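You operate a simulated robot arm through the tools that you are given. There is no shell and no other tool. Be economical: measure what you need, move in short steps, check, and stop when the job is done.

Carry out the task below with a simulated two-armed robot. There is one attempt and no reset: what you move stays moved.

Task
Set the board sliders: SET 1 ISOLATED, SET 2 ON TEST; ON TEST tag to the white peg; lamp on.
Fine: tilt the lamp head down as well.

Only the result counts: the job must be done as asked and must still hold three seconds after the hand-in. Knocking over, shifting, dropping, spilling or breaking anything else fails it.

Robot
Two 7-joint arms with two-finger grippers on one trunk, on a base that drives. Base frame: it is fixed to the floor where the robot stands at the start and does not move with it; the origin is under the middle of the robot, x ahead of it, y to its left, z up. Units: mm, degrees, N and s.
The left shoulder is at the start at [78, 151, 988], the right one opposite. Each reaches about 926 mm from its shoulder. Places, roughly: lamp head [600, 700, 1000]; lamp switch [600, 700, 900]; lower slide knob [500, 200, 1100]; upper slide knob [500, 200, 1100]; white-tipped peg [500, 400, 1400]. Payload 2.54 kg a hand.
Tool frame (each hand has its own): the origin (TCP) lies between the finger pads and is the grasp point; the fingertips stand 30 mm ahead of it; z points along the fingers, y is the line along which they close. Largest opening 116 mm; the body of the gripper starts 95 mm behind the TCP.
Orientation is told as [roll, pitch, yaw] about the base's x, y, z axes, in that order, counted from this pose: with the fingers straight down and closing along the base's y, the tool's x points along the base's -x, its y along +y and its z along -z.

Tools
- The arms move only by the tool arm_command. It takes "left_increments", "right_increments" or both (then of equal length, played together; a hand with none holds still); each is a list of rows, each an object of numbers (a shift or turn left out is 0, a gripper value left out holds the last): "claw": the opening, from 0 (shut) to 1 (fully open); "x", "y", "z": the shift along the base's x, y, z in mm; "wx", "wy", "wz": the turn, a rotation vector about the base's x, y, z in degrees. In form: [{"claw": .., "x": .., "y": .., "z": .., "wx": .., "wy": .., "wz": ..}, ...]. A call has 1 to 12 rows; each row is the pose to reach, as a shift and turn from the pose commanded when the call began. A row lasts 0.2 s, in which the tool goes at most 50 mm and 8.6 degrees; a call with a longer step from one row to the next is refused whole, and so is a gripper value outside its range. A pose out of reach is approached as far as the arm can. The call stops where the force on the tool passes 50 N (or 10 N more than at its start, if that is more) or the arm is blocked; 0.2 s more then pass. The fingers move at their own pace (about 72 mm/s each) and stop on an object; they squeeze with about 27 N. The grip force told is the motor's: it shows also when the fingers shut on nothing. Time passes only in rows, and 0.2 s behind the last, so rows that repeat a pose let the fingers close. The reply holds the time, the measured pose of the TCP, the force on the tool along the base axes, the opening and the grip force, in the units named above and with some noise, with the torque about the TCP (base axes, N m) and any sound that the robot's microphone picked up.
- Cameras (640 x 400 px; columns grow to the right, rows downward): "scene" is now at [147.6, 44.5, 1154.3]; the picture's right is [0.49, -0.87, 0.00], its down [-0.08, -0.04, -1.00] and it looks along [0.87, 0.48, -0.09] (base axes); focal length 214 px, centre (320, 200). "left" rides on the left gripper at [69, 15, -122] in its tool frame; the picture's right is [-0.22, 0.98, 0.00], its down [-0.83, -0.18, -0.53] and it looks along [-0.52, -0.12, 0.85] (tool axes); focal length 251 px, centre (320, 200). "right" rides on the right gripper at [69, -15, -122] in its tool frame; the picture's right is [0.21, 0.98, 0.00], its down [-0.83, 0.18, -0.53] and it looks along [-0.52, 0.11, 0.85] (tool axes); focal length 251 px, centre (320, 200). There is no depth. A picture from a camera that has moved, and an enlarged one, comes with that camera's place and axes in the base frame and with its lens.
- camera(camera): a new picture of that camera. It takes no simulated time.
- move_column(by): slides the trunk up (or, below 0, down) by that many mm; the arms and the scene camera ride with it, the base frame stays. It gives what a move gives, with no picture.
- steer(legs): drives the robot by 1 to 6 legs, each [ahead, left, turn to the left] in mm, mm and degrees, along the robot's own axes; the way and the turn of a leg run together, so that a leg with both is an arc; at most 1500 mm and 180 degrees a leg. The arms and the cameras ride along, it lands a little off, and it stops where it bumps. It gives what a move gives.
- pan_tilt(pan, tilt): turns the head with the scene camera to pan (to the left, within 80 degrees either way) and tilt (down, from -29 to 69), counted from straight ahead of the robot. It gives what a move gives.
- enlarge(camera, box): a new picture of the part [left, top, right, bottom] of that camera's present view, enlarged. It takes no simulated time.
- close_job(): hands the job in; it is judged then, once.

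Work in short steps. Places have to be worked out from the pictures, the camera data and where the tool is seen: move nearer, look again, correct. Check each grasp and each placing, and mend what went wrong. You have 120 turns and 100 pictures in all, those below and enlarged ones among them. Open the grippers and draw the arms clear of the work before you hand the job in, unless the task says otherwise; then end with one line.

The tools are called after "Call:" by a JSON object that holds its "api" and its "payload". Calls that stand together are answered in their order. arm_command: Moves the arms, as the interface text tells. Its arguments: {"type":"object","properties":{"left_increments":{"type":"array"},"right_increments":{"type":"array"}},"required":[]} The other tools are called the same way: move_column (by) slides the trunk up or down; steer (legs) drives the base; pan_tilt (pan, tilt) turns the head that bears the scene camera; camera (camera) takes a picture; enlarge (camera, box) takes an enlarged picture of a part of a camera's view; close_job () hands the job in.

At the start:

```text
clock: 0.0
left_ee_pos: [294.8, 380.9, 999.5]
left_ee_rot: [0.0, -0.1, 0.2]
left_ft_force: [0.5, -0.4, 0.2]
left_torque: [0.0, 0.03, -0.03]
left_gripper_width: 115.8
left_finger_force: 0.0
right_ee_pos: [332.2, 25.8, 999.8]
right_ee_rot: [0.1, 0.0, -0.1]
right_ft_force: [-1.1, 0.5, -0.2]
right_torque: [0.02, 0.0, -0.03]
right_gripper_width: 115.9
right_finger_force: 0.1
trunk travel left (down, up): [-225.0, 64.0]
robot x, y, heading: [0.1, 1.4, -0.1]
head pan, tilt: [29.1, 5.0]
```

scene: 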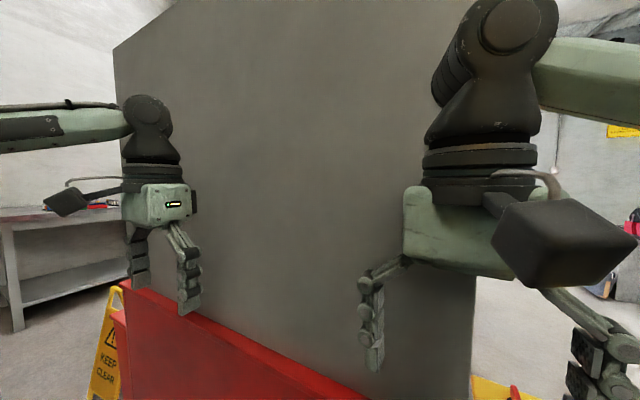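
right: 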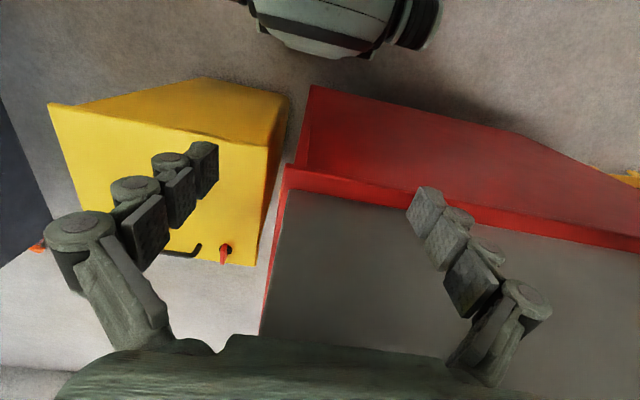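
left: 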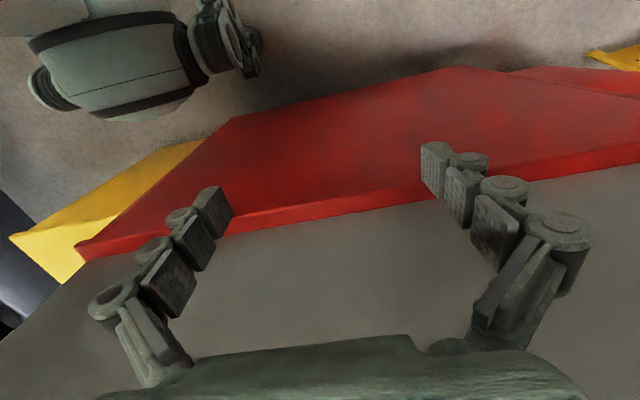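

The scene shows a large blank grey panel on a red plinth, with no sliders visible yet. I look around by panning the head.

Call:
{"api": "pan_tilt", "payload": {"pan": 0, "tilt": 10}}

Call:
{"api": "camera", "payload": {"camera": "scene"}}

Call:
{"api": "pan_tilt", "payload": {"pan": 60, "tilt": 5}}

Call:
{"api": "camera", "payload": {"camera": "scene"}}

Call:
{"api": "pan_tilt", "payload": {"pan": -60, "tilt": 10}}

Call:
{"api": "camera", "payload": {"camera": "scene"}}

```text
clock: 0.9
left_ee_pos: [295.5, 380.8, 1000.0]
left_ee_rot: [0.0, -0.2, 0.1]
left_ft_force: [-0.1, 0.3, 0.0]
left_torque: [0.02, -0.01, 0.02]
left_gripper_width: 115.9
left_finger_force: 0.1
right_ee_pos: [331.9, 25.4, 1000.4]
right_ee_rot: [0.0, 0.0, 0.1]
right_ft_force: [0.3, 0.7, -0.7]
right_torque: [0.03, -0.01, 0.01]
right_gripper_width: 116.0
right_finger_force: 0.1
trunk travel left (down, up): [-225.0, 64.0]
robot x, y, heading: [0.7, -1.1, -0.0]
head pan, tilt: [0.0, 10.0]
```

```text
96 pictures are left
camera scene: at [160.3, 0.0, 1146.3], right [0.0, -1.0, 0.0], down [-0.17, 0.0, -0.98], along [0.98, 0.0, -0.17], focal length 214 px, centre (320, 200)
```

scene: 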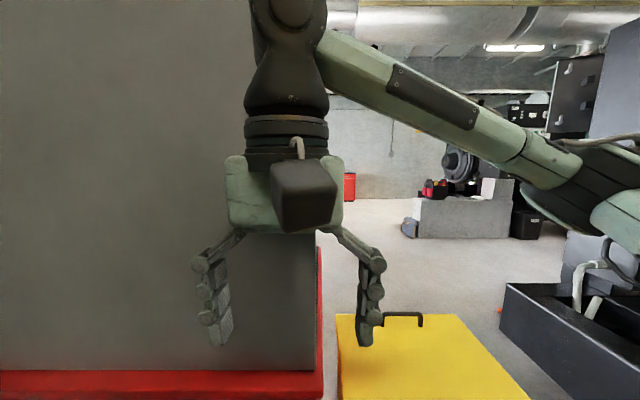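

```text
clock: 2.2
left_ee_pos: [294.8, 380.6, 1001.4]
left_ee_rot: [0.0, -0.1, 0.1]
left_ft_force: [0.6, 0.5, 0.2]
left_torque: [0.0, 0.02, -0.02]
left_gripper_width: 116.3
left_finger_force: 0.0
right_ee_pos: [331.9, 25.5, 1000.1]
right_ee_rot: [0.0, 0.1, 0.1]
right_ft_force: [0.3, 0.0, -0.4]
right_torque: [0.0, 0.01, 0.01]
right_gripper_width: 116.1
right_finger_force: 0.0
trunk travel left (down, up): [-225.0, 64.0]
robot x, y, heading: [2.2, 0.7, -0.1]
head pan, tilt: [60.0, 5.0]
```

```text
95 pictures are left
camera scene: at [113.3, 79.4, 1154.4], right [0.87, -0.5, 0.0], down [-0.04, -0.08, -1.0], along [0.5, 0.86, -0.09], focal length 214 px, centre (320, 200)
```

scene: 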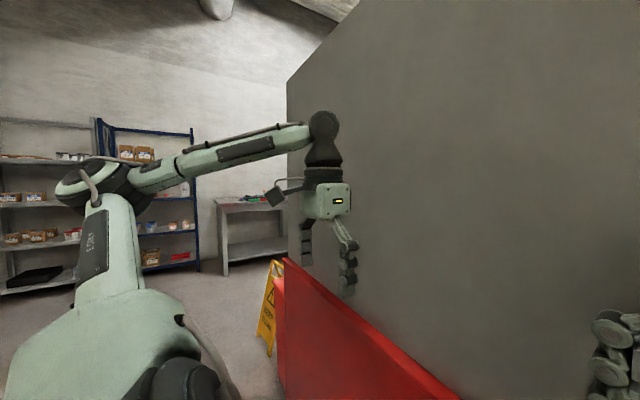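

```text
clock: 4.2
left_ee_pos: [294.3, 380.8, 999.1]
left_ee_rot: [0.0, -0.1, 0.1]
left_ft_force: [0.0, -0.3, -0.2]
left_torque: [0.0, -0.03, 0.0]
left_gripper_width: 116.2
left_finger_force: 0.0
right_ee_pos: [332.9, 26.9, 1000.1]
right_ee_rot: [0.0, 0.0, 0.1]
right_ft_force: [0.7, 0.3, 0.0]
right_torque: [0.02, -0.01, -0.01]
right_gripper_width: 116.0
right_finger_force: 0.0
trunk travel left (down, up): [-225.0, 64.0]
robot x, y, heading: [0.3, -0.0, 0.1]
head pan, tilt: [-60.0, 10.0]
```

```text
94 pictures are left
camera scene: at [113.8, -80.6, 1146.3], right [-0.87, -0.5, 0.0], down [-0.09, 0.15, -0.98], along [0.49, -0.85, -0.17], focal length 214 px, centre (320, 200)
```

scene: 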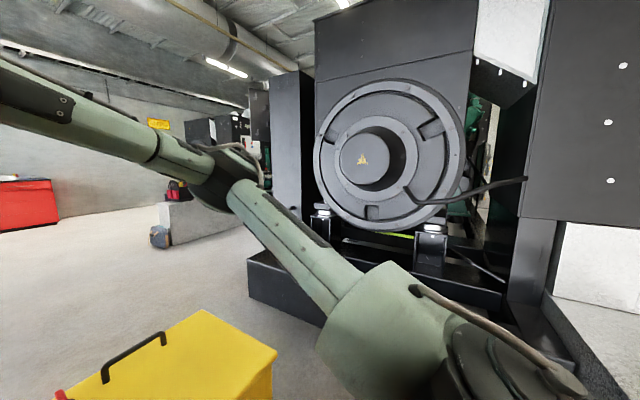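

The near face is the blank back of the board, so the controls are on its far side. A big yellow box (about x 610–1264, y -100 to -790) blocks the right. On the left there is only a floor sign near (505, 1375), so I back off, drive left and look.

Call:
{"api": "steer", "payload": {"legs": [[-250, 0, 0], [0, 1300, 0]]}}

Call:
{"api": "pan_tilt", "payload": {"pan": 10, "tilt": 25}}

Call:
{"api": "camera", "payload": {"camera": "scene"}}

Call:
{"api": "pan_tilt", "payload": {"pan": 70, "tilt": 25}}

Call:
{"api": "camera", "payload": {"camera": "scene"}}

```text
clock: 18.4
left_ee_pos: [22.5, 1689.6, 999.2]
left_ee_rot: [0.0, -0.1, 1.3]
left_ft_force: [0.6, -0.6, -0.1]
left_torque: [-0.01, -0.04, -0.03]
left_gripper_width: 116.0
left_finger_force: 0.1
right_ee_pos: [67.7, 1333.7, 1000.1]
right_ee_rot: [0.0, 0.0, 1.3]
right_ft_force: [0.5, -0.3, 0.6]
right_torque: [-0.02, 0.01, -0.02]
right_gripper_width: 116.1
right_finger_force: 0.0
trunk travel left (down, up): [-225.0, 64.0]
robot x, y, heading: [-265.2, 1301.0, 1.2]
head pan, tilt: [-60.0, 10.0]
```

```text
clock: 19.8
left_ee_pos: [22.7, 1689.4, 1000.6]
left_ee_rot: [0.0, 0.0, 1.3]
left_ft_force: [-0.2, -0.8, 0.3]
left_torque: [0.0, 0.01, -0.02]
left_gripper_width: 116.2
left_finger_force: 0.1
right_ee_pos: [66.8, 1335.1, 999.1]
right_ee_rot: [0.0, 0.1, 1.2]
right_ft_force: [1.0, -1.5, 0.1]
right_torque: [-0.01, 0.01, 0.0]
right_gripper_width: 116.1
right_finger_force: 0.1
trunk travel left (down, up): [-225.0, 64.0]
robot x, y, heading: [-261.8, 1301.4, 1.4]
head pan, tilt: [10.0, 25.0]
```

```text
93 pictures are left
camera scene: at [-106.2, 1321.1, 1121.9], right [0.19, -0.98, 0.0], down [-0.41, -0.08, -0.91], along [0.89, 0.18, -0.42], focal length 214 px, centre (320, 200)
```

scene: 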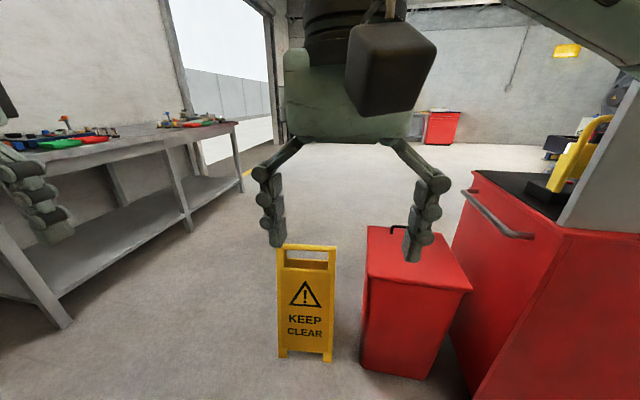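

```text
clock: 21.1
left_ee_pos: [23.0, 1688.9, 999.2]
left_ee_rot: [0.0, 0.0, 1.3]
left_ft_force: [-0.3, 0.7, 0.6]
left_torque: [-0.02, 0.0, 0.01]
left_gripper_width: 115.9
left_finger_force: 0.1
right_ee_pos: [67.5, 1334.0, 1000.1]
right_ee_rot: [-0.1, -0.1, 1.3]
right_ft_force: [0.0, 0.3, 0.2]
right_torque: [0.05, -0.01, -0.02]
right_gripper_width: 116.1
right_finger_force: 0.0
trunk travel left (down, up): [-225.0, 64.0]
robot x, y, heading: [-259.5, 1299.4, 1.2]
head pan, tilt: [70.0, 25.0]
```

```text
92 pictures are left
camera scene: at [-166.9, 1390.4, 1121.9], right [0.95, -0.32, 0.0], down [-0.14, -0.4, -0.91], along [0.29, 0.86, -0.42], focal length 214 px, centre (320, 200)
```

scene: 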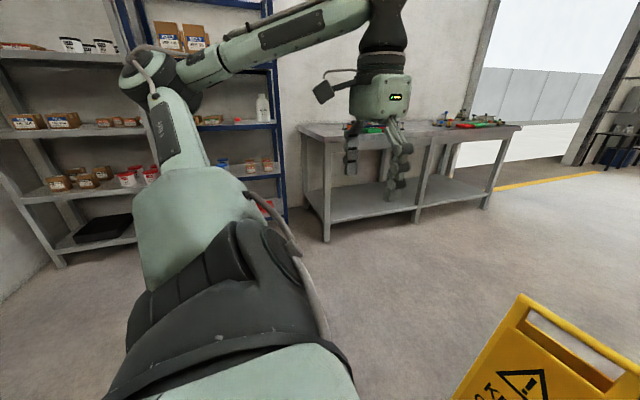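

The control board stands on a red cabinet with its front at +x, and a yellow lamp sits on the cabinet top. The corridor between the sign (y≤1624) and the bench (y≥2850) is free, so I drive through its middle and past the board.

Call:
{"api": "steer", "payload": {"legs": [[0, 920, -1.3], [1400, 0, 0]]}}

Call:
{"api": "pan_tilt", "payload": {"pan": -75, "tilt": 15}}

Call:
{"api": "camera", "payload": {"camera": "scene"}}

```text
clock: 36.6
left_ee_pos: [1425.9, 2547.9, 1000.8]
left_ee_rot: [0.0, 0.0, -1.5]
left_ft_force: [0.6, -0.5, 0.0]
left_torque: [0.05, 0.0, 0.01]
left_gripper_width: 116.1
left_finger_force: 0.0
right_ee_pos: [1452.5, 2192.0, 1000.8]
right_ee_rot: [0.0, 0.0, -1.6]
right_ft_force: [-0.6, -0.3, -0.3]
right_torque: [0.02, 0.02, 0.02]
right_gripper_width: 115.9
right_finger_force: 0.2
trunk travel left (down, up): [-225.0, 64.0]
robot x, y, heading: [1118.4, 2175.2, -1.7]
head pan, tilt: [70.0, 25.0]
```

```text
clock: 38.9
left_ee_pos: [1424.3, 2548.2, 1001.3]
left_ee_rot: [0.0, 0.0, -1.6]
left_ft_force: [-0.4, 0.2, -0.3]
left_torque: [0.01, 0.0, 0.02]
left_gripper_width: 116.0
left_finger_force: 0.0
right_ee_pos: [1453.2, 2190.9, 1000.4]
right_ee_rot: [-0.1, 0.0, -1.6]
right_ft_force: [-0.8, -0.2, -0.2]
right_torque: [0.0, 0.01, 0.0]
right_gripper_width: 115.8
right_finger_force: 0.1
trunk travel left (down, up): [-225.0, 64.0]
robot x, y, heading: [1119.0, 2171.6, -1.7]
head pan, tilt: [-75.0, 15.0]
```

```text
91 pictures are left
camera scene: at [1208.6, 2082.9, 1138.2], right [-0.97, -0.23, 0.0], down [-0.06, 0.25, -0.97], along [0.22, -0.94, -0.26], focal length 214 px, centre (320, 200)
```

scene: 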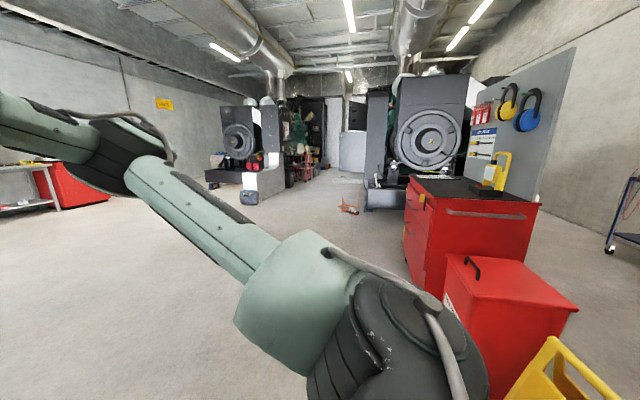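

The board front is visible: hooks with headphones, slider panel and lamp on the cabinet. I drive further ahead, turn to face -x, and strafe in front of it.

Call:
{"api": "steer", "payload": {"legs": [[560, 0, 0], [0, 0, 90], [0, 0, 91.7], [0, 1400, 0]]}}

Call:
{"api": "pan_tilt", "payload": {"pan": 0, "tilt": 12}}

Call:
{"api": "camera", "payload": {"camera": "scene"}}

```text
clock: 63.7
left_ee_pos: [1417.6, 326.8, 1001.0]
left_ee_rot: [0.0, 0.0, -178.3]
left_ft_force: [0.3, -0.2, 0.3]
left_torque: [0.0, 0.0, -0.01]
left_gripper_width: 116.1
left_finger_force: 0.1
right_ee_pos: [1370.0, 680.3, 1000.6]
right_ee_rot: [0.1, 0.0, -178.4]
right_ft_force: [0.1, -0.6, -0.9]
right_torque: [-0.04, 0.0, 0.03]
right_gripper_width: 116.3
right_finger_force: 0.2
trunk travel left (down, up): [-225.0, 64.0]
robot x, y, heading: [1704.6, 711.7, -178.5]
head pan, tilt: [-75.0, 15.0]
```

```text
clock: 65.2
left_ee_pos: [1418.3, 325.5, 1000.8]
left_ee_rot: [0.0, 0.0, -178.3]
left_ft_force: [-0.2, 1.5, -1.1]
left_torque: [-0.01, 0.0, -0.03]
left_gripper_width: 115.9
left_finger_force: 0.0
right_ee_pos: [1369.1, 680.7, 998.9]
right_ee_rot: [0.0, 0.1, -178.3]
right_ft_force: [1.0, -0.7, 0.4]
right_torque: [-0.03, -0.01, -0.01]
right_gripper_width: 116.1
right_finger_force: 0.1
trunk travel left (down, up): [-225.0, 64.0]
robot x, y, heading: [1700.5, 713.4, -178.2]
head pan, tilt: [0.0, 12.0]
```

```text
90 pictures are left
camera scene: at [1539.8, 710.3, 1143.0], right [-0.03, 1.0, 0.0], down [0.21, 0.01, -0.98], along [-0.98, -0.03, -0.21], focal length 214 px, centre (320, 200)
```

scene: 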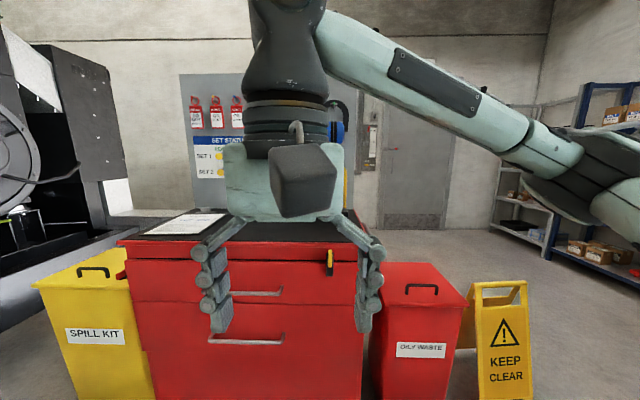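

The right arm blocks the view of the board. I move it aside to the right, strafe left about 250 mm and approach a bit.

Call:
{"api": "arm_command", "payload": {"right_increments": [{"y": 45}, {"y": 90}, {"y": 135}, {"y": 180}, {"y": 225}, {"y": 270}, {"y": 300}]}}

Call:
{"api": "steer", "payload": {"legs": [[250, 270, -1.8]]}}

Call:
{"api": "camera", "payload": {"camera": "scene"}}

```text
clock: 66.8
left_ee_pos: [1417.6, 325.4, 1000.0]
left_ee_rot: [0.0, -0.1, -178.4]
left_ft_force: [0.1, -0.1, -0.2]
left_torque: [0.03, 0.01, 0.01]
left_gripper_width: 116.0
left_finger_force: 0.1
right_ee_pos: [1371.7, 982.7, 1001.2]
right_ee_rot: [-0.1, -0.1, -178.4]
right_ft_force: [0.2, 0.2, -0.1]
right_torque: [0.0, -0.02, 0.0]
right_gripper_width: 116.2
right_finger_force: 0.0
trunk travel left (down, up): [-225.0, 64.0]
robot x, y, heading: [1701.3, 715.9, -178.5]
head pan, tilt: [0.0, 12.0]
```

```text
clock: 69.9
left_ee_pos: [1157.0, 66.3, 1000.1]
left_ee_rot: [0.0, 0.0, 179.7]
left_ft_force: [0.3, -0.2, 0.3]
left_torque: [-0.05, 0.02, -0.02]
left_gripper_width: 115.9
left_finger_force: 0.0
right_ee_pos: [1133.3, 723.4, 1000.4]
right_ee_rot: [0.0, 0.1, 179.8]
right_ft_force: [0.7, -0.3, -0.3]
right_torque: [0.02, 0.01, 0.0]
right_gripper_width: 115.8
right_finger_force: 0.1
trunk travel left (down, up): [-225.0, 64.0]
robot x, y, heading: [1452.7, 443.4, 179.8]
head pan, tilt: [0.0, 12.0]
```

```text
89 pictures are left
camera scene: at [1292.6, 446.6, 1143.0], right [0.0, 1.0, 0.0], down [0.21, 0.0, -0.98], along [-0.98, 0.0, -0.21], focal length 214 px, centre (320, 200)
```

scene: 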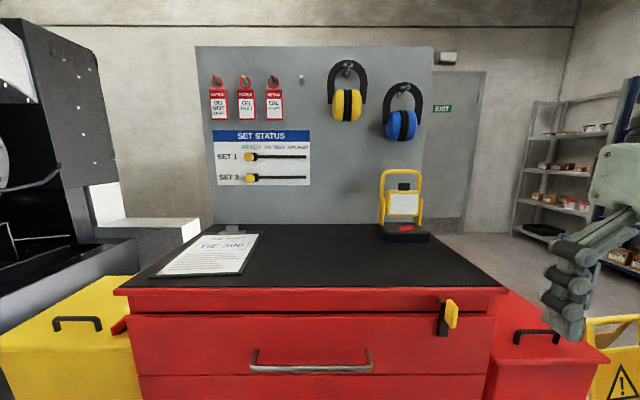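

Now the whole board is in view. I enlarge the tag row, the slider panel and the lamp.

Call:
{"api": "enlarge", "payload": {"camera": "scene", "box": [200, 60, 320, 135]}}

Call:
{"api": "enlarge", "payload": {"camera": "scene", "box": [205, 122, 325, 197]}}

Call:
{"api": "enlarge", "payload": {"camera": "scene", "box": [350, 165, 460, 245]}}

Call:
{"api": "enlarge", "payload": {"camera": "scene", "box": [135, 210, 295, 310]}}

```text
5.33 times, centred on (260, 98) of scene
camera zoom: at [1292.6, 446.6, 1143.0], right [0.0, 1.0, 0.0], down [0.21, 0.0, -0.98], along [-0.98, 0.0, -0.21], focal length 1144 px, centre (640, 747)
```

zoom: 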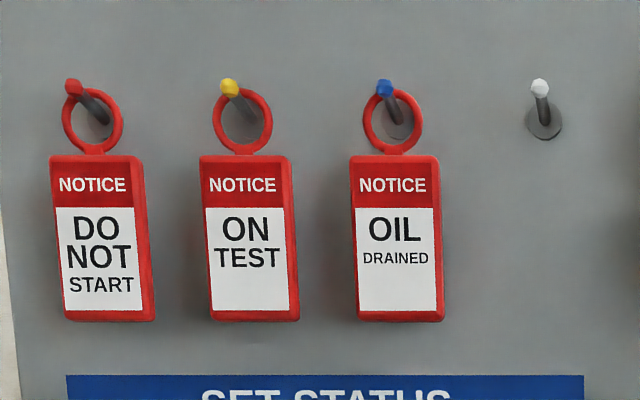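

```text
5.33 times, centred on (265, 160) of scene
camera zoom: at [1292.6, 446.6, 1143.0], right [0.0, 1.0, 0.0], down [0.21, 0.0, -0.98], along [-0.98, 0.0, -0.21], focal length 1144 px, centre (613, 416)
```

zoom: 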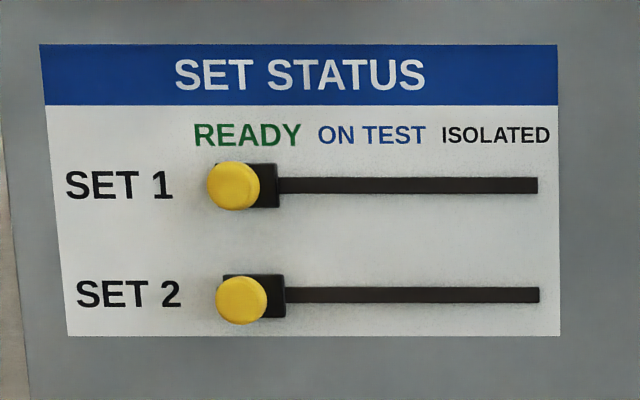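

```text
5.00 times, centred on (405, 205) of scene
camera zoom: at [1292.6, 446.6, 1143.0], right [0.0, 1.0, 0.0], down [0.21, 0.0, -0.98], along [-0.98, 0.0, -0.21], focal length 1072 px, centre (-105, 175)
```

zoom: 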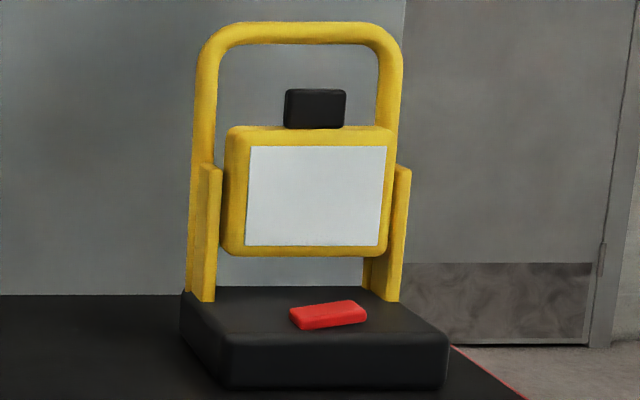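

```text
4.00 times, centred on (215, 260) of scene
camera zoom: at [1292.6, 446.6, 1143.0], right [0.0, 1.0, 0.0], down [0.21, 0.0, -0.98], along [-0.98, 0.0, -0.21], focal length 858 px, centre (740, -40)
```

zoom: 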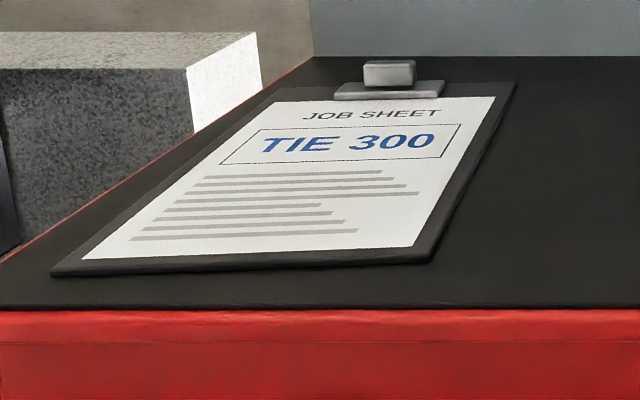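

The needed parts are clear: the ON TEST tag hangs on the yellow peg and the white peg is free. Both knobs are at READY, and the lamp has a red rocker switch and a head with a black grip tab. I check base clearance by looking down before going nearer.

Call:
{"api": "pan_tilt", "payload": {"pan": 0, "tilt": 69}}

Call:
{"api": "camera", "payload": {"camera": "scene"}}

```text
clock: 71.2
left_ee_pos: [1158.3, 67.2, 1000.0]
left_ee_rot: [0.0, 0.1, 179.9]
left_ft_force: [0.2, 0.2, -0.3]
left_torque: [-0.03, 0.02, 0.03]
left_gripper_width: 116.0
left_finger_force: 0.0
right_ee_pos: [1133.6, 723.2, 1000.5]
right_ee_rot: [0.0, 0.0, 179.7]
right_ft_force: [-0.1, -0.4, -0.4]
right_torque: [-0.01, 0.0, 0.01]
right_gripper_width: 116.0
right_finger_force: 0.0
trunk travel left (down, up): [-225.0, 64.0]
robot x, y, heading: [1457.2, 449.1, 179.6]
head pan, tilt: [0.0, 68.8]
```

```text
84 pictures are left
camera scene: at [1329.9, 446.6, 1062.5], right [0.0, 1.0, 0.0], down [0.93, 0.0, -0.36], along [-0.36, 0.0, -0.93], focal length 214 px, centre (320, 200)
```

scene: 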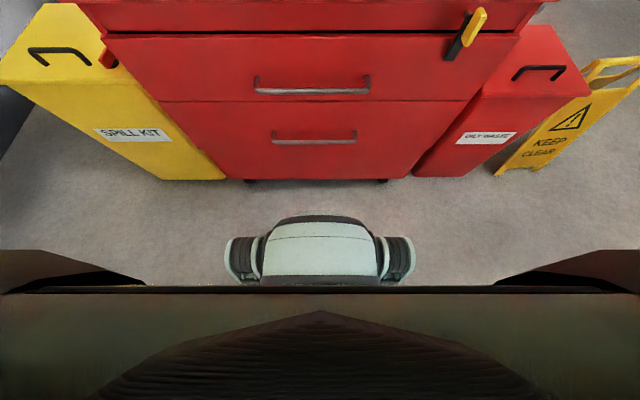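

The base front is at about x≈1075 and the cabinet front at about x≈865, so I advance 140 mm. Then I take straight-on pictures for measuring.

Call:
{"api": "steer", "payload": {"legs": [[140, 0, 0.3]]}}

Call:
{"api": "pan_tilt", "payload": {"pan": 0, "tilt": 0}}

Call:
{"api": "camera", "payload": {"camera": "scene"}}

Call:
{"api": "move_column", "payload": {"by": 60}}

Call:
{"api": "camera", "payload": {"camera": "scene"}}

```text
clock: 72.5
left_ee_pos: [1021.8, 65.1, 1001.0]
left_ee_rot: [0.0, 0.0, -179.9]
left_ft_force: [-0.7, 0.2, 0.4]
left_torque: [0.02, -0.06, 0.02]
left_gripper_width: 116.0
left_finger_force: 0.0
right_ee_pos: [992.0, 722.2, 1000.2]
right_ee_rot: [0.0, 0.1, -179.9]
right_ft_force: [-0.1, -0.7, 0.3]
right_torque: [0.0, 0.01, 0.0]
right_gripper_width: 116.1
right_finger_force: 0.1
trunk travel left (down, up): [-225.0, 64.0]
robot x, y, heading: [1316.0, 445.9, -179.9]
head pan, tilt: [0.0, 68.8]
```

```text
clock: 73.9
left_ee_pos: [1022.4, 65.6, 998.7]
left_ee_rot: [-0.1, -0.2, -180.0]
left_ft_force: [-0.1, 0.8, 0.1]
left_torque: [-0.01, 0.01, -0.01]
left_gripper_width: 116.0
left_finger_force: 0.1
right_ee_pos: [992.7, 722.3, 1000.4]
right_ee_rot: [0.0, -0.1, -179.9]
right_ft_force: [0.2, 0.4, -0.4]
right_torque: [0.01, -0.02, 0.0]
right_gripper_width: 115.9
right_finger_force: 0.0
trunk travel left (down, up): [-225.0, 64.0]
robot x, y, heading: [1312.4, 444.8, -179.8]
head pan, tilt: [0.0, 0.0]
```

```text
83 pictures are left
camera scene: at [1157.4, 446.1, 1162.2], right [0.0, 1.0, 0.0], down [0.0, 0.0, -1.0], along [-1.0, 0.0, 0.0], focal length 214 px, centre (320, 200)
```

scene: 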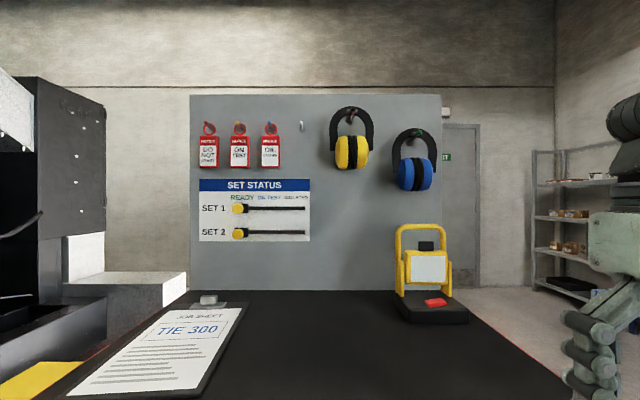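

```text
clock: 74.9
left_ee_pos: [1021.8, 64.1, 1059.7]
left_ee_rot: [0.0, 0.1, -179.9]
left_ft_force: [0.5, 0.1, 0.1]
left_torque: [-0.01, -0.02, 0.01]
left_gripper_width: 116.2
left_finger_force: 0.0
right_ee_pos: [991.9, 721.9, 1061.2]
right_ee_rot: [0.0, 0.0, -180.0]
right_ft_force: [-0.4, 0.2, 0.0]
right_torque: [-0.01, -0.03, -0.01]
right_gripper_width: 116.1
right_finger_force: 0.0
trunk travel left (down, up): [-285.0, 4.0]
robot x, y, heading: [1312.9, 447.5, -179.9]
head pan, tilt: [0.0, 0.0]
```

```text
82 pictures are left
camera scene: at [1157.3, 446.1, 1222.2], right [0.0, 1.0, 0.0], down [0.0, 0.0, -1.0], along [-1.0, 0.0, 0.0], focal length 214 px, centre (320, 200)
```

scene: 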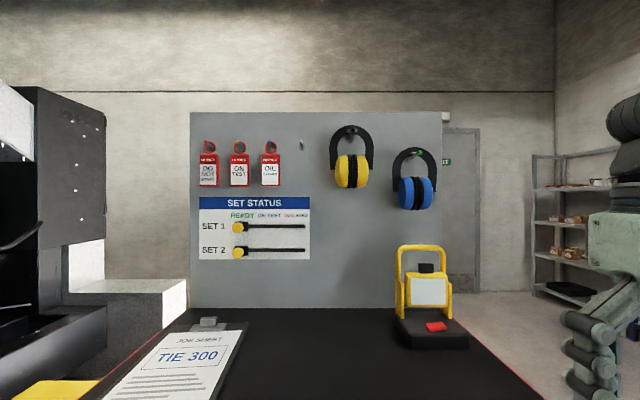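

I enlarge the tag and panel area and the lamp from this raised position to get pixel-precise coordinates.

Call:
{"api": "enlarge", "payload": {"camera": "scene", "box": [190, 130, 318, 210]}}

Call:
{"api": "enlarge", "payload": {"camera": "scene", "box": [190, 190, 318, 270]}}

Call:
{"api": "enlarge", "payload": {"camera": "scene", "box": [370, 230, 498, 360]}}

```text
5.00 times, centred on (254, 170) of scene
camera zoom: at [1157.3, 446.1, 1222.2], right [0.0, 1.0, 0.0], down [0.0, 0.0, -1.0], along [-1.0, 0.0, 0.0], focal length 1072 px, centre (650, 350)
```

zoom: 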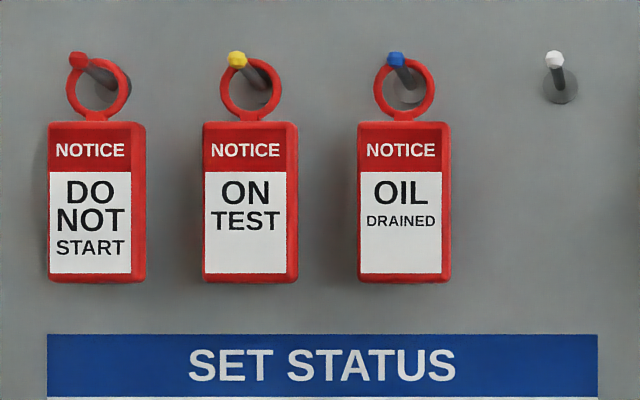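

```text
5.00 times, centred on (254, 230) of scene
camera zoom: at [1157.3, 446.1, 1222.2], right [0.0, 1.0, 0.0], down [0.0, 0.0, -1.0], along [-1.0, 0.0, 0.0], focal length 1072 px, centre (650, 50)
```

zoom: 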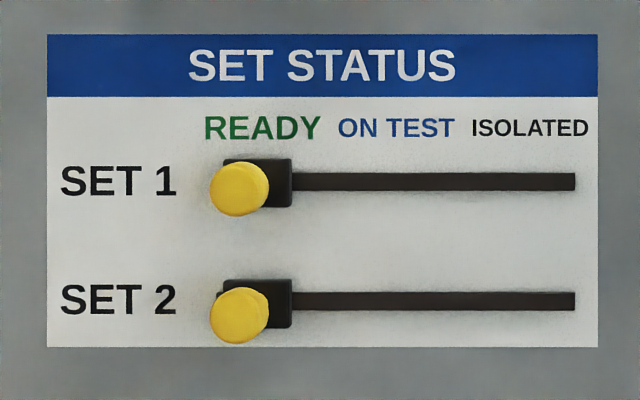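

```text
3.08 times, centred on (434, 295) of scene
camera zoom: at [1157.3, 446.1, 1222.2], right [0.0, 1.0, 0.0], down [0.0, 0.0, -1.0], along [-1.0, 0.0, 0.0], focal length 660 px, centre (-31, -92)
```

zoom: 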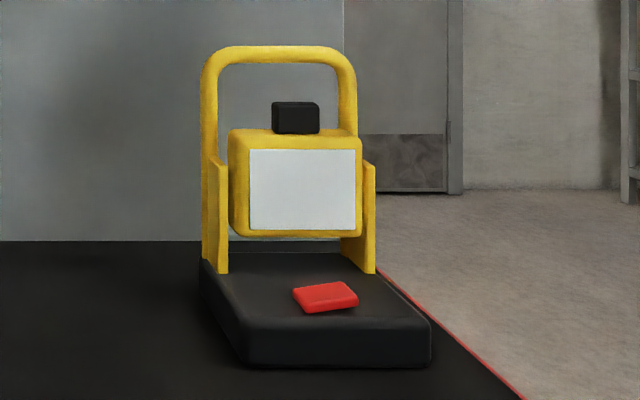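

Estimates so far: board face at about x≈463, yellow peg y≈195, white peg y≈388, both tips at z≈1400. The knobs are at y≈196, z≈1138 and z≈1060. I lower the column 100 mm to get a second view for depth.

Call:
{"api": "move_column", "payload": {"by": -100}}

Call:
{"api": "enlarge", "payload": {"camera": "scene", "box": [190, 100, 318, 180]}}

Call:
{"api": "enlarge", "payload": {"camera": "scene", "box": [190, 165, 318, 245]}}

Call:
{"api": "enlarge", "payload": {"camera": "scene", "box": [370, 200, 498, 330]}}

```text
clock: 76.2
left_ee_pos: [1022.5, 65.0, 960.1]
left_ee_rot: [0.0, -0.1, -179.9]
left_ft_force: [-0.2, -0.1, 0.6]
left_torque: [0.04, 0.04, 0.01]
left_gripper_width: 116.0
left_finger_force: 0.0
right_ee_pos: [993.8, 721.3, 961.7]
right_ee_rot: [0.0, -0.1, -179.9]
right_ft_force: [-0.9, -0.7, -0.1]
right_torque: [-0.03, -0.04, -0.01]
right_gripper_width: 116.1
right_finger_force: 0.1
trunk travel left (down, up): [-185.0, 104.0]
robot x, y, heading: [1317.1, 447.1, -179.7]
head pan, tilt: [0.0, 0.0]
```

```text
5.00 times, centred on (254, 140) of scene
camera zoom: at [1157.5, 446.1, 1122.4], right [0.0, 1.0, 0.0], down [0.0, 0.0, -1.0], along [-1.0, 0.0, 0.0], focal length 1072 px, centre (650, 500)
```

zoom: 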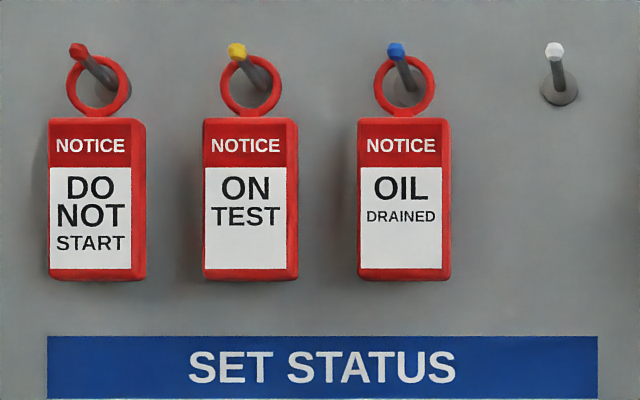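

```text
5.00 times, centred on (254, 205) of scene
camera zoom: at [1157.5, 446.1, 1122.4], right [0.0, 1.0, 0.0], down [0.0, 0.0, -1.0], along [-1.0, 0.0, 0.0], focal length 1072 px, centre (650, 175)
```

zoom: 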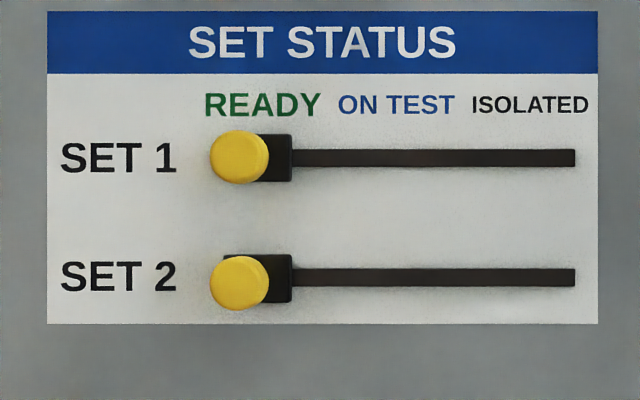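

```text
3.08 times, centred on (434, 265) of scene
camera zoom: at [1157.5, 446.1, 1122.4], right [0.0, 1.0, 0.0], down [0.0, 0.0, -1.0], along [-1.0, 0.0, 0.0], focal length 660 px, centre (-31, 0)
```

zoom: 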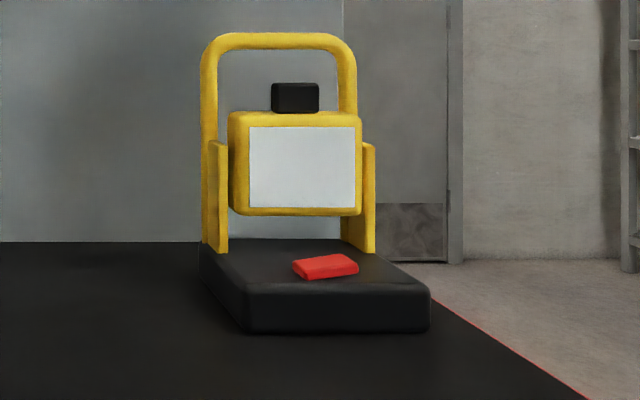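

Triangulation with the 100 mm baseline gives:
- **Board:** face x≈434.
- **Knobs:** front x≈471, y≈184, z≈1134 and 1053. Label pitch is about 90 mm.
- **Pegs:** tips x≈476, z≈1408, y≈184 (yellow) and 386 (white).
- **Lamp:** switch at about (622, 735, 907), head tab at about (574, 735, 1037).

I raise the column again and bring the right hand, shut, near the switch to look.

Call:
{"api": "move_column", "payload": {"by": 100}}

Call:
{"api": "arm_command", "payload": {"right_increments": [{"x": -45, "y": 2, "claw": 0}, {"x": -90, "y": 4}, {"x": -135, "y": 7}, {"x": -180, "y": 10}, {"x": -225, "y": 13}, {"x": -270, "y": 13}, {"x": -290, "y": 13, "z": -30}]}}

Call:
{"api": "camera", "payload": {"camera": "right"}}

Call:
{"api": "camera", "payload": {"camera": "scene"}}

```text
clock: 77.6
left_ee_pos: [1022.4, 65.3, 1060.1]
left_ee_rot: [0.0, 0.0, -179.9]
left_ft_force: [-0.3, -0.1, 1.0]
left_torque: [0.01, -0.03, 0.01]
left_gripper_width: 116.1
left_finger_force: 0.0
right_ee_pos: [992.8, 721.8, 1061.5]
right_ee_rot: [-0.1, 0.0, -180.1]
right_ft_force: [-0.9, 0.2, -0.4]
right_torque: [0.04, 0.0, 0.02]
right_gripper_width: 116.2
right_finger_force: 0.0
trunk travel left (down, up): [-285.0, 4.0]
robot x, y, heading: [1315.8, 448.6, -180.1]
head pan, tilt: [0.0, 0.0]
```

```text
clock: 79.2
left_ee_pos: [1022.2, 64.3, 1060.6]
left_ee_rot: [0.0, -0.1, -179.9]
left_ft_force: [-0.2, -0.4, 0.3]
left_torque: [-0.04, 0.0, 0.01]
left_gripper_width: 116.1
left_finger_force: 0.0
right_ee_pos: [701.4, 735.6, 1028.1]
right_ee_rot: [0.0, 0.0, -179.9]
right_ft_force: [0.1, -0.2, -0.3]
right_torque: [-0.01, 0.0, 0.02]
right_gripper_width: 0.0
right_finger_force: 27.1
trunk travel left (down, up): [-285.0, 4.0]
robot x, y, heading: [1314.9, 446.0, -179.9]
head pan, tilt: [0.0, 0.0]
```

```text
75 pictures are left
camera right: at [772.4, 750.2, 1151.9], right [0.22, -0.98, 0.0], down [-0.83, -0.18, 0.53], along [-0.52, -0.12, -0.85], focal length 251 px, centre (320, 200)
```

right: 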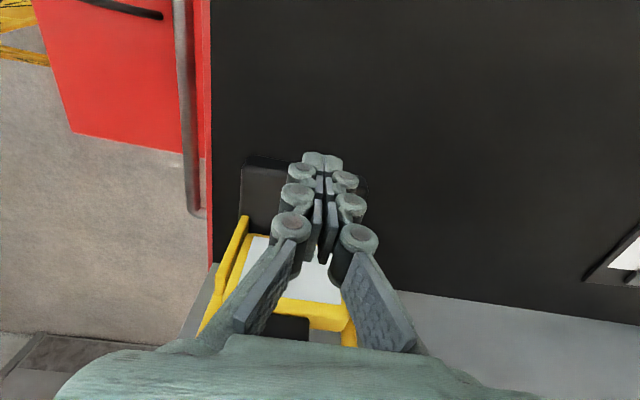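

```text
74 pictures are left
camera scene: at [1156.8, 446.5, 1222.2], right [0.0, 1.0, 0.0], down [0.0, 0.0, -1.0], along [-1.0, 0.0, 0.0], focal length 214 px, centre (320, 200)
```

scene: 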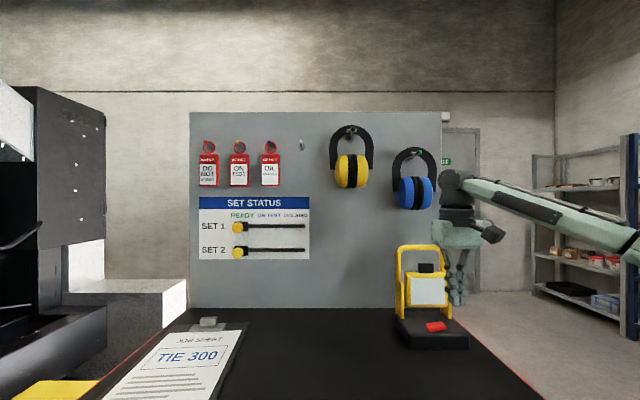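

I enlarge the switch to see which end of the rocker is raised.

Call:
{"api": "enlarge", "payload": {"camera": "scene", "box": [412, 305, 460, 335]}}

```text
13.33 times, centred on (436, 320) of scene
camera zoom: at [1156.8, 446.5, 1222.2], right [0.0, 1.0, 0.0], down [0.0, 0.0, -1.0], along [-1.0, 0.0, 0.0], focal length 2860 px, centre (-1227, -1400)
```

zoom: 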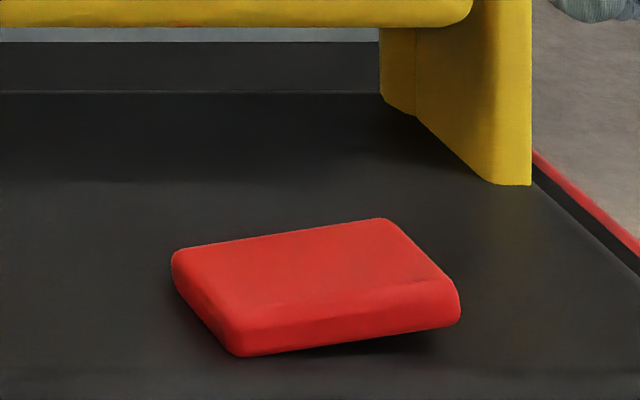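

The +y end of the rocker is raised, so I press there. I move above it to (622, 753) and descend close.

Call:
{"api": "arm_command", "payload": {"right_increments": [{"x": -40, "y": 9}, {"x": -79, "y": 18}, {"x": -79, "y": 18, "z": -40}, {"x": -79, "y": 18, "z": -72}, {"x": -79, "y": 18, "z": -72}]}}

Call:
{"api": "enlarge", "payload": {"camera": "scene", "box": [392, 240, 488, 360]}}

Call:
{"api": "camera", "payload": {"camera": "right"}}

```text
clock: 80.4
left_ee_pos: [1022.2, 66.5, 1060.7]
left_ee_rot: [0.0, -0.1, -179.9]
left_ft_force: [0.0, -0.5, 0.2]
left_torque: [0.01, 0.0, -0.01]
left_gripper_width: 116.0
left_finger_force: 0.1
right_ee_pos: [622.7, 752.9, 957.3]
right_ee_rot: [0.1, 0.0, -180.0]
right_ft_force: [-0.6, 1.3, 0.1]
right_torque: [0.0, 0.04, -0.03]
right_gripper_width: 0.0
right_finger_force: 27.0
trunk travel left (down, up): [-285.0, 4.0]
robot x, y, heading: [1317.2, 447.3, -179.6]
head pan, tilt: [0.0, 0.0]
```

```text
3.33 times, centred on (440, 300) of scene
camera zoom: at [1157.5, 446.1, 1222.3], right [0.0, 1.0, 0.0], down [0.0, 0.0, -1.0], along [-1.0, 0.0, 0.0], focal length 715 px, centre (-80, -133)
```

zoom: 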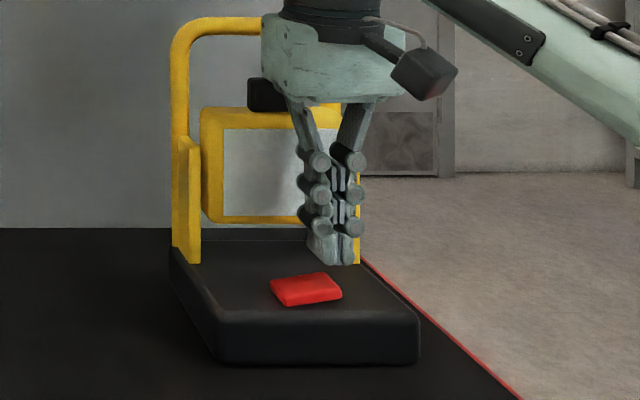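

```text
71 pictures are left
camera right: at [692.5, 767.9, 1080.9], right [0.22, -0.98, 0.0], down [-0.83, -0.18, 0.53], along [-0.52, -0.12, -0.85], focal length 251 px, centre (320, 200)
```

right: 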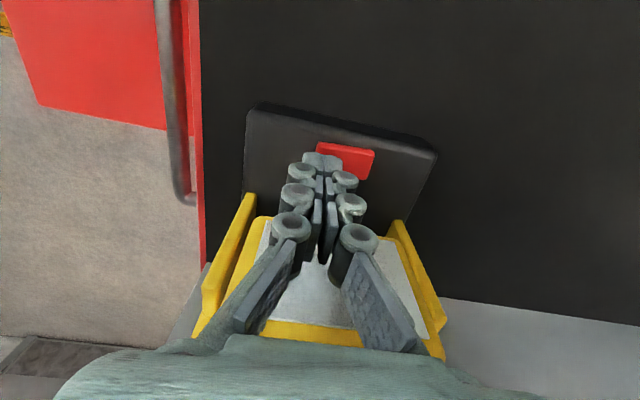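

The wrist view puts the switch at about (625, 732), with the fingertips over its raised end. I shift slightly and press down.

Call:
{"api": "arm_command", "payload": {"right_increments": [{"x": 2, "y": -4}, {"x": 2, "y": -4, "z": -10}, {"x": 2, "y": -4, "z": -16}, {"x": 2, "y": -4, "z": -20}, {"x": 2, "y": -4, "z": -24}, {"x": 2, "y": -4, "z": -24}]}}

Call:
{"api": "enlarge", "payload": {"camera": "scene", "box": [392, 240, 488, 360]}}

```text
clock: 81.8
left_ee_pos: [1022.9, 64.3, 1059.2]
left_ee_rot: [0.0, -0.1, -179.9]
left_ft_force: [0.3, -0.1, 0.6]
left_torque: [-0.02, 0.01, -0.01]
left_gripper_width: 116.0
left_finger_force: 0.1
right_ee_pos: [625.4, 748.6, 936.9]
right_ee_rot: [0.1, -0.1, -180.1]
right_ft_force: [-2.5, 3.7, 8.3]
right_torque: [0.07, 0.08, -0.04]
right_gripper_width: 0.0
right_finger_force: 26.8
trunk travel left (down, up): [-285.0, 4.0]
robot x, y, heading: [1317.8, 445.7, -179.9]
head pan, tilt: [0.0, 0.0]
heard: click
```

```text
3.33 times, centred on (440, 300) of scene
camera zoom: at [1158.1, 446.2, 1222.5], right [0.0, 1.0, 0.0], down [0.0, 0.0, -1.0], along [-1.0, 0.0, 0.0], focal length 715 px, centre (-80, -133)
```

zoom: 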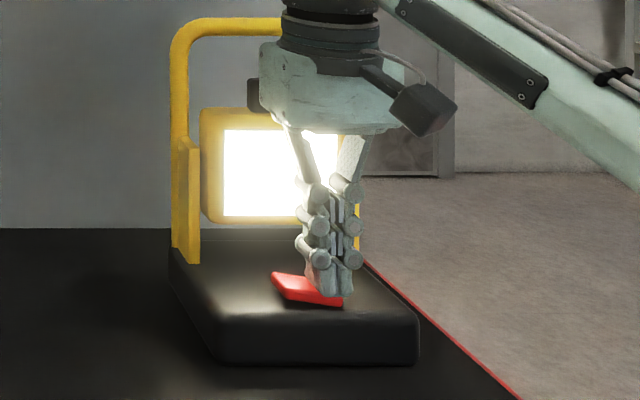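

A click was heard and the lamp is lit. I rise straight up, open, and go above the head's black tab.

Call:
{"api": "arm_command", "payload": {"right_increments": [{"z": 45}, {"z": 90}, {"z": 135}, {"z": 180}, {"z": 187, "y": -14, "claw": 0.62}, {"x": -40, "y": -14, "z": 187, "claw": 0.62}, {"x": -48, "y": -14, "z": 187, "claw": 0.62}]}}

Call:
{"api": "camera", "payload": {"camera": "right"}}

Call:
{"api": "enlarge", "payload": {"camera": "scene", "box": [382, 220, 478, 340]}}

```text
clock: 83.4
left_ee_pos: [1021.7, 66.1, 1061.0]
left_ee_rot: [0.0, 0.0, -179.9]
left_ft_force: [-0.8, 0.2, 0.1]
left_torque: [0.0, -0.01, -0.01]
left_gripper_width: 115.8
left_finger_force: 0.1
right_ee_pos: [623.1, 732.7, 1121.0]
right_ee_rot: [0.1, -0.1, -180.0]
right_ft_force: [-0.2, 0.5, 1.2]
right_torque: [0.02, -0.04, 0.0]
right_gripper_width: 71.9
right_finger_force: 0.1
right hand out of reach, approached as far as the arm can: row 6, 7
trunk travel left (down, up): [-285.0, 4.0]
robot x, y, heading: [1312.6, 446.8, -180.0]
head pan, tilt: [0.0, 0.0]
```

```text
69 pictures are left
camera right: at [693.0, 748.4, 1244.1], right [0.22, -0.98, 0.0], down [-0.82, -0.18, 0.54], along [-0.52, -0.12, -0.84], focal length 251 px, centre (320, 200)
```

right: 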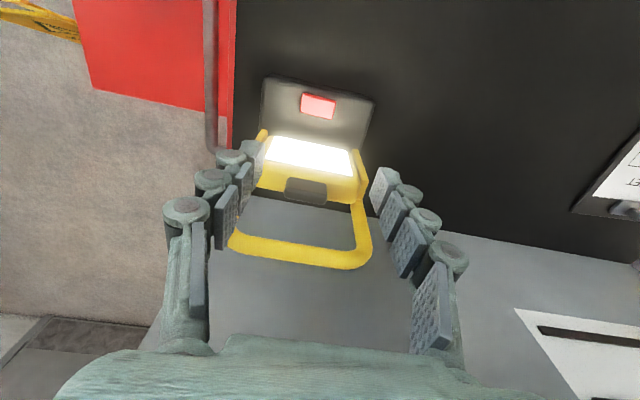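

```text
3.33 times, centred on (430, 280) of scene
camera zoom: at [1157.4, 446.2, 1222.3], right [0.0, 1.0, 0.0], down [0.0, 0.0, -1.0], along [-1.0, 0.0, 0.0], focal length 715 px, centre (-47, -67)
```

zoom: 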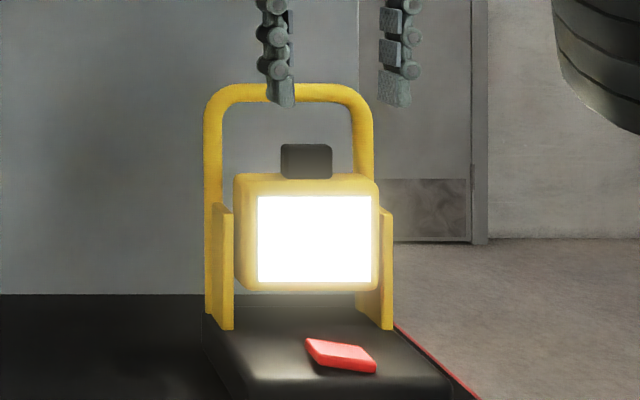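

The vertical gripper can't reach that far, so I tilt the hand forward (about 52°) a bit further out and approach the tab from the front and above.

Call:
{"api": "arm_command", "payload": {"right_increments": [{"x": 50}, {"x": 100, "wy": 8}, {"x": 140, "wy": 16}, {"x": 140, "wy": 24}, {"x": 140, "wy": 32}, {"x": 140, "wy": 40}, {"x": 140, "wy": 48}, {"x": 140, "wy": 52}]}}

Call:
{"api": "camera", "payload": {"camera": "right"}}

```text
clock: 85.2
left_ee_pos: [1021.4, 64.5, 1060.3]
left_ee_rot: [-0.1, 0.0, -179.8]
left_ft_force: [-0.3, -0.1, 0.6]
left_torque: [-0.01, 0.01, 0.0]
left_gripper_width: 115.9
left_finger_force: 0.1
right_ee_pos: [764.5, 730.3, 1115.4]
right_ee_rot: [-0.2, -52.2, -179.8]
right_ft_force: [-1.0, 0.0, 0.1]
right_torque: [-0.01, -0.02, -0.03]
right_gripper_width: 72.0
right_finger_force: 0.1
trunk travel left (down, up): [-285.0, 4.0]
robot x, y, heading: [1319.3, 446.4, -179.7]
head pan, tilt: [0.0, 0.0]
```

```text
67 pictures are left
camera right: at [903.5, 745.1, 1137.8], right [0.13, -0.98, -0.17], down [-0.09, -0.18, 0.98], along [-0.99, -0.12, -0.11], focal length 251 px, centre (320, 200)
```

right: 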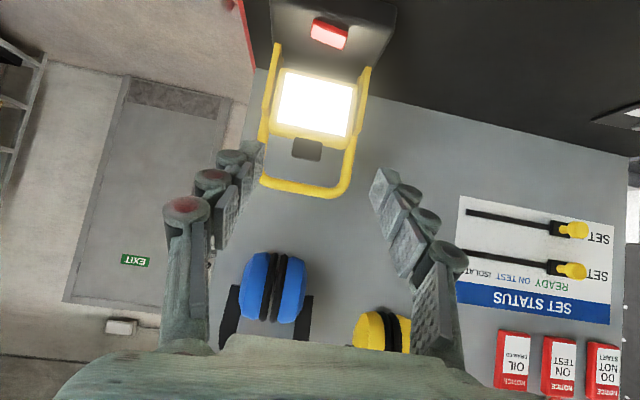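

The tab checks out at about (574, 734, 1040). It stands only about 22 mm above the head, so I level the hand to horizontal at z≈1046 before closing in.

Call:
{"api": "arm_command", "payload": {"right_increments": [{"wy": 8, "x": -10, "z": -10}, {"wy": 16, "x": -20, "z": -20}, {"wy": 24, "x": -35, "z": -35, "y": 2}, {"wy": 32, "x": -50, "z": -50, "y": 4}, {"wy": 38, "x": -64, "z": -69, "y": 4}, {"wy": 38, "x": -64, "z": -69, "y": 4}]}}

Call:
{"api": "camera", "payload": {"camera": "right"}}

Call:
{"api": "enlarge", "payload": {"camera": "scene", "box": [382, 220, 478, 340]}}

```text
clock: 86.6
left_ee_pos: [1021.5, 64.4, 1060.5]
left_ee_rot: [0.0, -0.2, -179.9]
left_ft_force: [-0.2, -0.1, 0.0]
left_torque: [-0.01, 0.02, 0.03]
left_gripper_width: 116.2
left_finger_force: 0.0
right_ee_pos: [701.8, 734.1, 1047.3]
right_ee_rot: [-154.6, -89.9, -25.2]
right_ft_force: [0.3, -1.0, 0.2]
right_torque: [0.02, 0.0, -0.01]
right_gripper_width: 72.0
right_finger_force: 0.0
trunk travel left (down, up): [-285.0, 4.0]
robot x, y, heading: [1315.9, 443.7, -179.9]
head pan, tilt: [0.0, 0.0]
```

```text
66 pictures are left
camera right: at [823.8, 750.3, 979.3], right [0.0, -0.98, -0.21], down [0.53, -0.18, 0.83], along [-0.85, -0.12, 0.52], focal length 251 px, centre (320, 200)
```

right: 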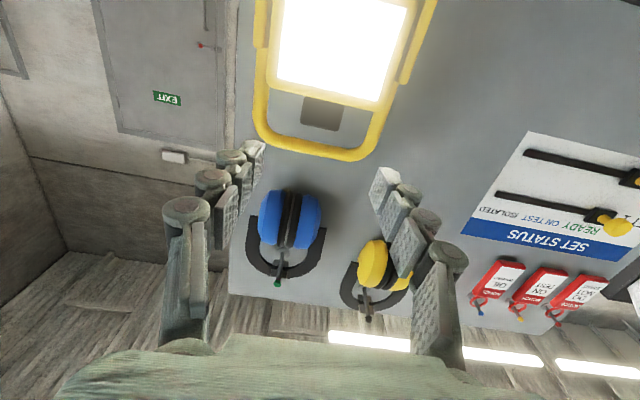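

```text
3.33 times, centred on (430, 280) of scene
camera zoom: at [1157.5, 446.0, 1222.3], right [0.0, 1.0, 0.0], down [0.0, 0.0, -1.0], along [-1.0, 0.0, 0.0], focal length 715 px, centre (-47, -67)
```

zoom: 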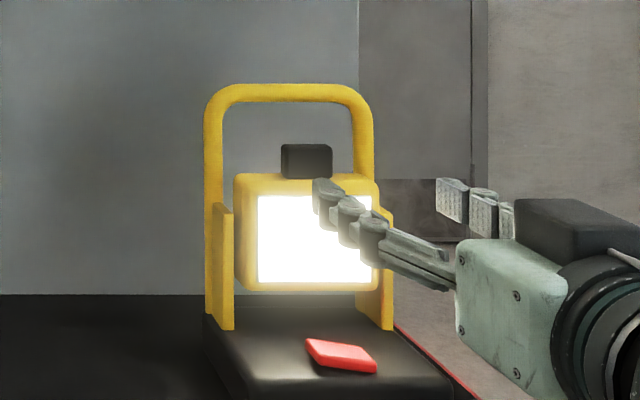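

Alignment looks right. I advance to straddle the tab (x≈588) and look before closing.

Call:
{"api": "arm_command", "payload": {"right_increments": [{"x": -40}, {"x": -80}, {"x": -105}, {"x": -114}, {"x": -114}]}}

Call:
{"api": "camera", "payload": {"camera": "right"}}

Call:
{"api": "enlarge", "payload": {"camera": "scene", "box": [382, 220, 478, 340]}}

```text
clock: 87.8
left_ee_pos: [1022.6, 64.5, 1059.7]
left_ee_rot: [0.0, 0.0, -179.9]
left_ft_force: [0.3, 1.2, 0.4]
left_torque: [-0.04, -0.02, 0.0]
left_gripper_width: 116.1
left_finger_force: 0.0
right_ee_pos: [587.0, 733.0, 1049.6]
right_ee_rot: [-84.2, -89.9, -95.8]
right_ft_force: [-1.0, 0.7, -0.9]
right_torque: [-0.01, 0.01, -0.02]
right_gripper_width: 71.8
right_finger_force: 0.0
trunk travel left (down, up): [-285.0, 4.0]
robot x, y, heading: [1314.5, 445.9, -180.0]
head pan, tilt: [0.0, 0.0]
```

```text
64 pictures are left
camera right: at [710.1, 748.3, 981.2], right [0.0, -0.98, -0.22], down [0.53, -0.18, 0.83], along [-0.85, -0.12, 0.52], focal length 251 px, centre (320, 200)
```

right: 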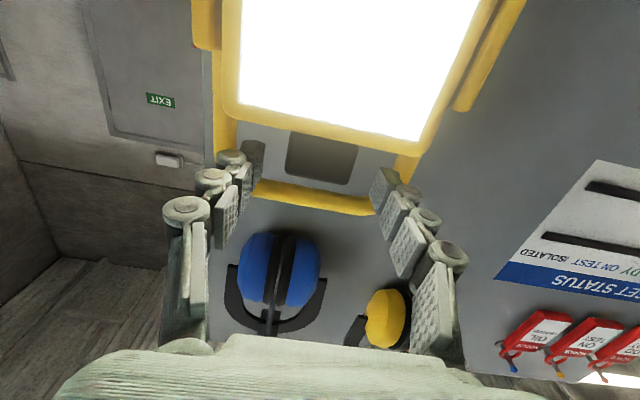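

```text
3.33 times, centred on (430, 280) of scene
camera zoom: at [1157.4, 446.1, 1222.3], right [0.0, 1.0, 0.0], down [0.0, 0.0, -1.0], along [-1.0, 0.0, 0.0], focal length 715 px, centre (-47, -67)
```

zoom: 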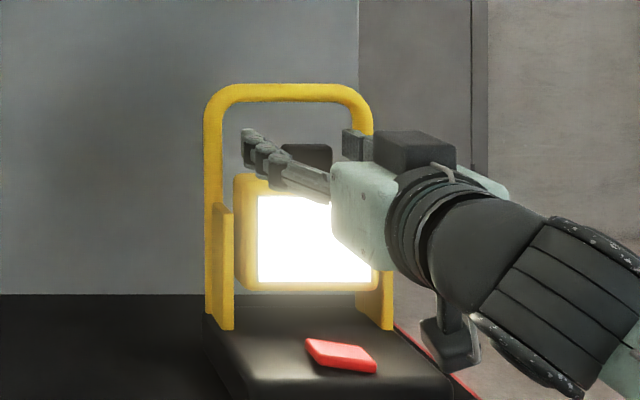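

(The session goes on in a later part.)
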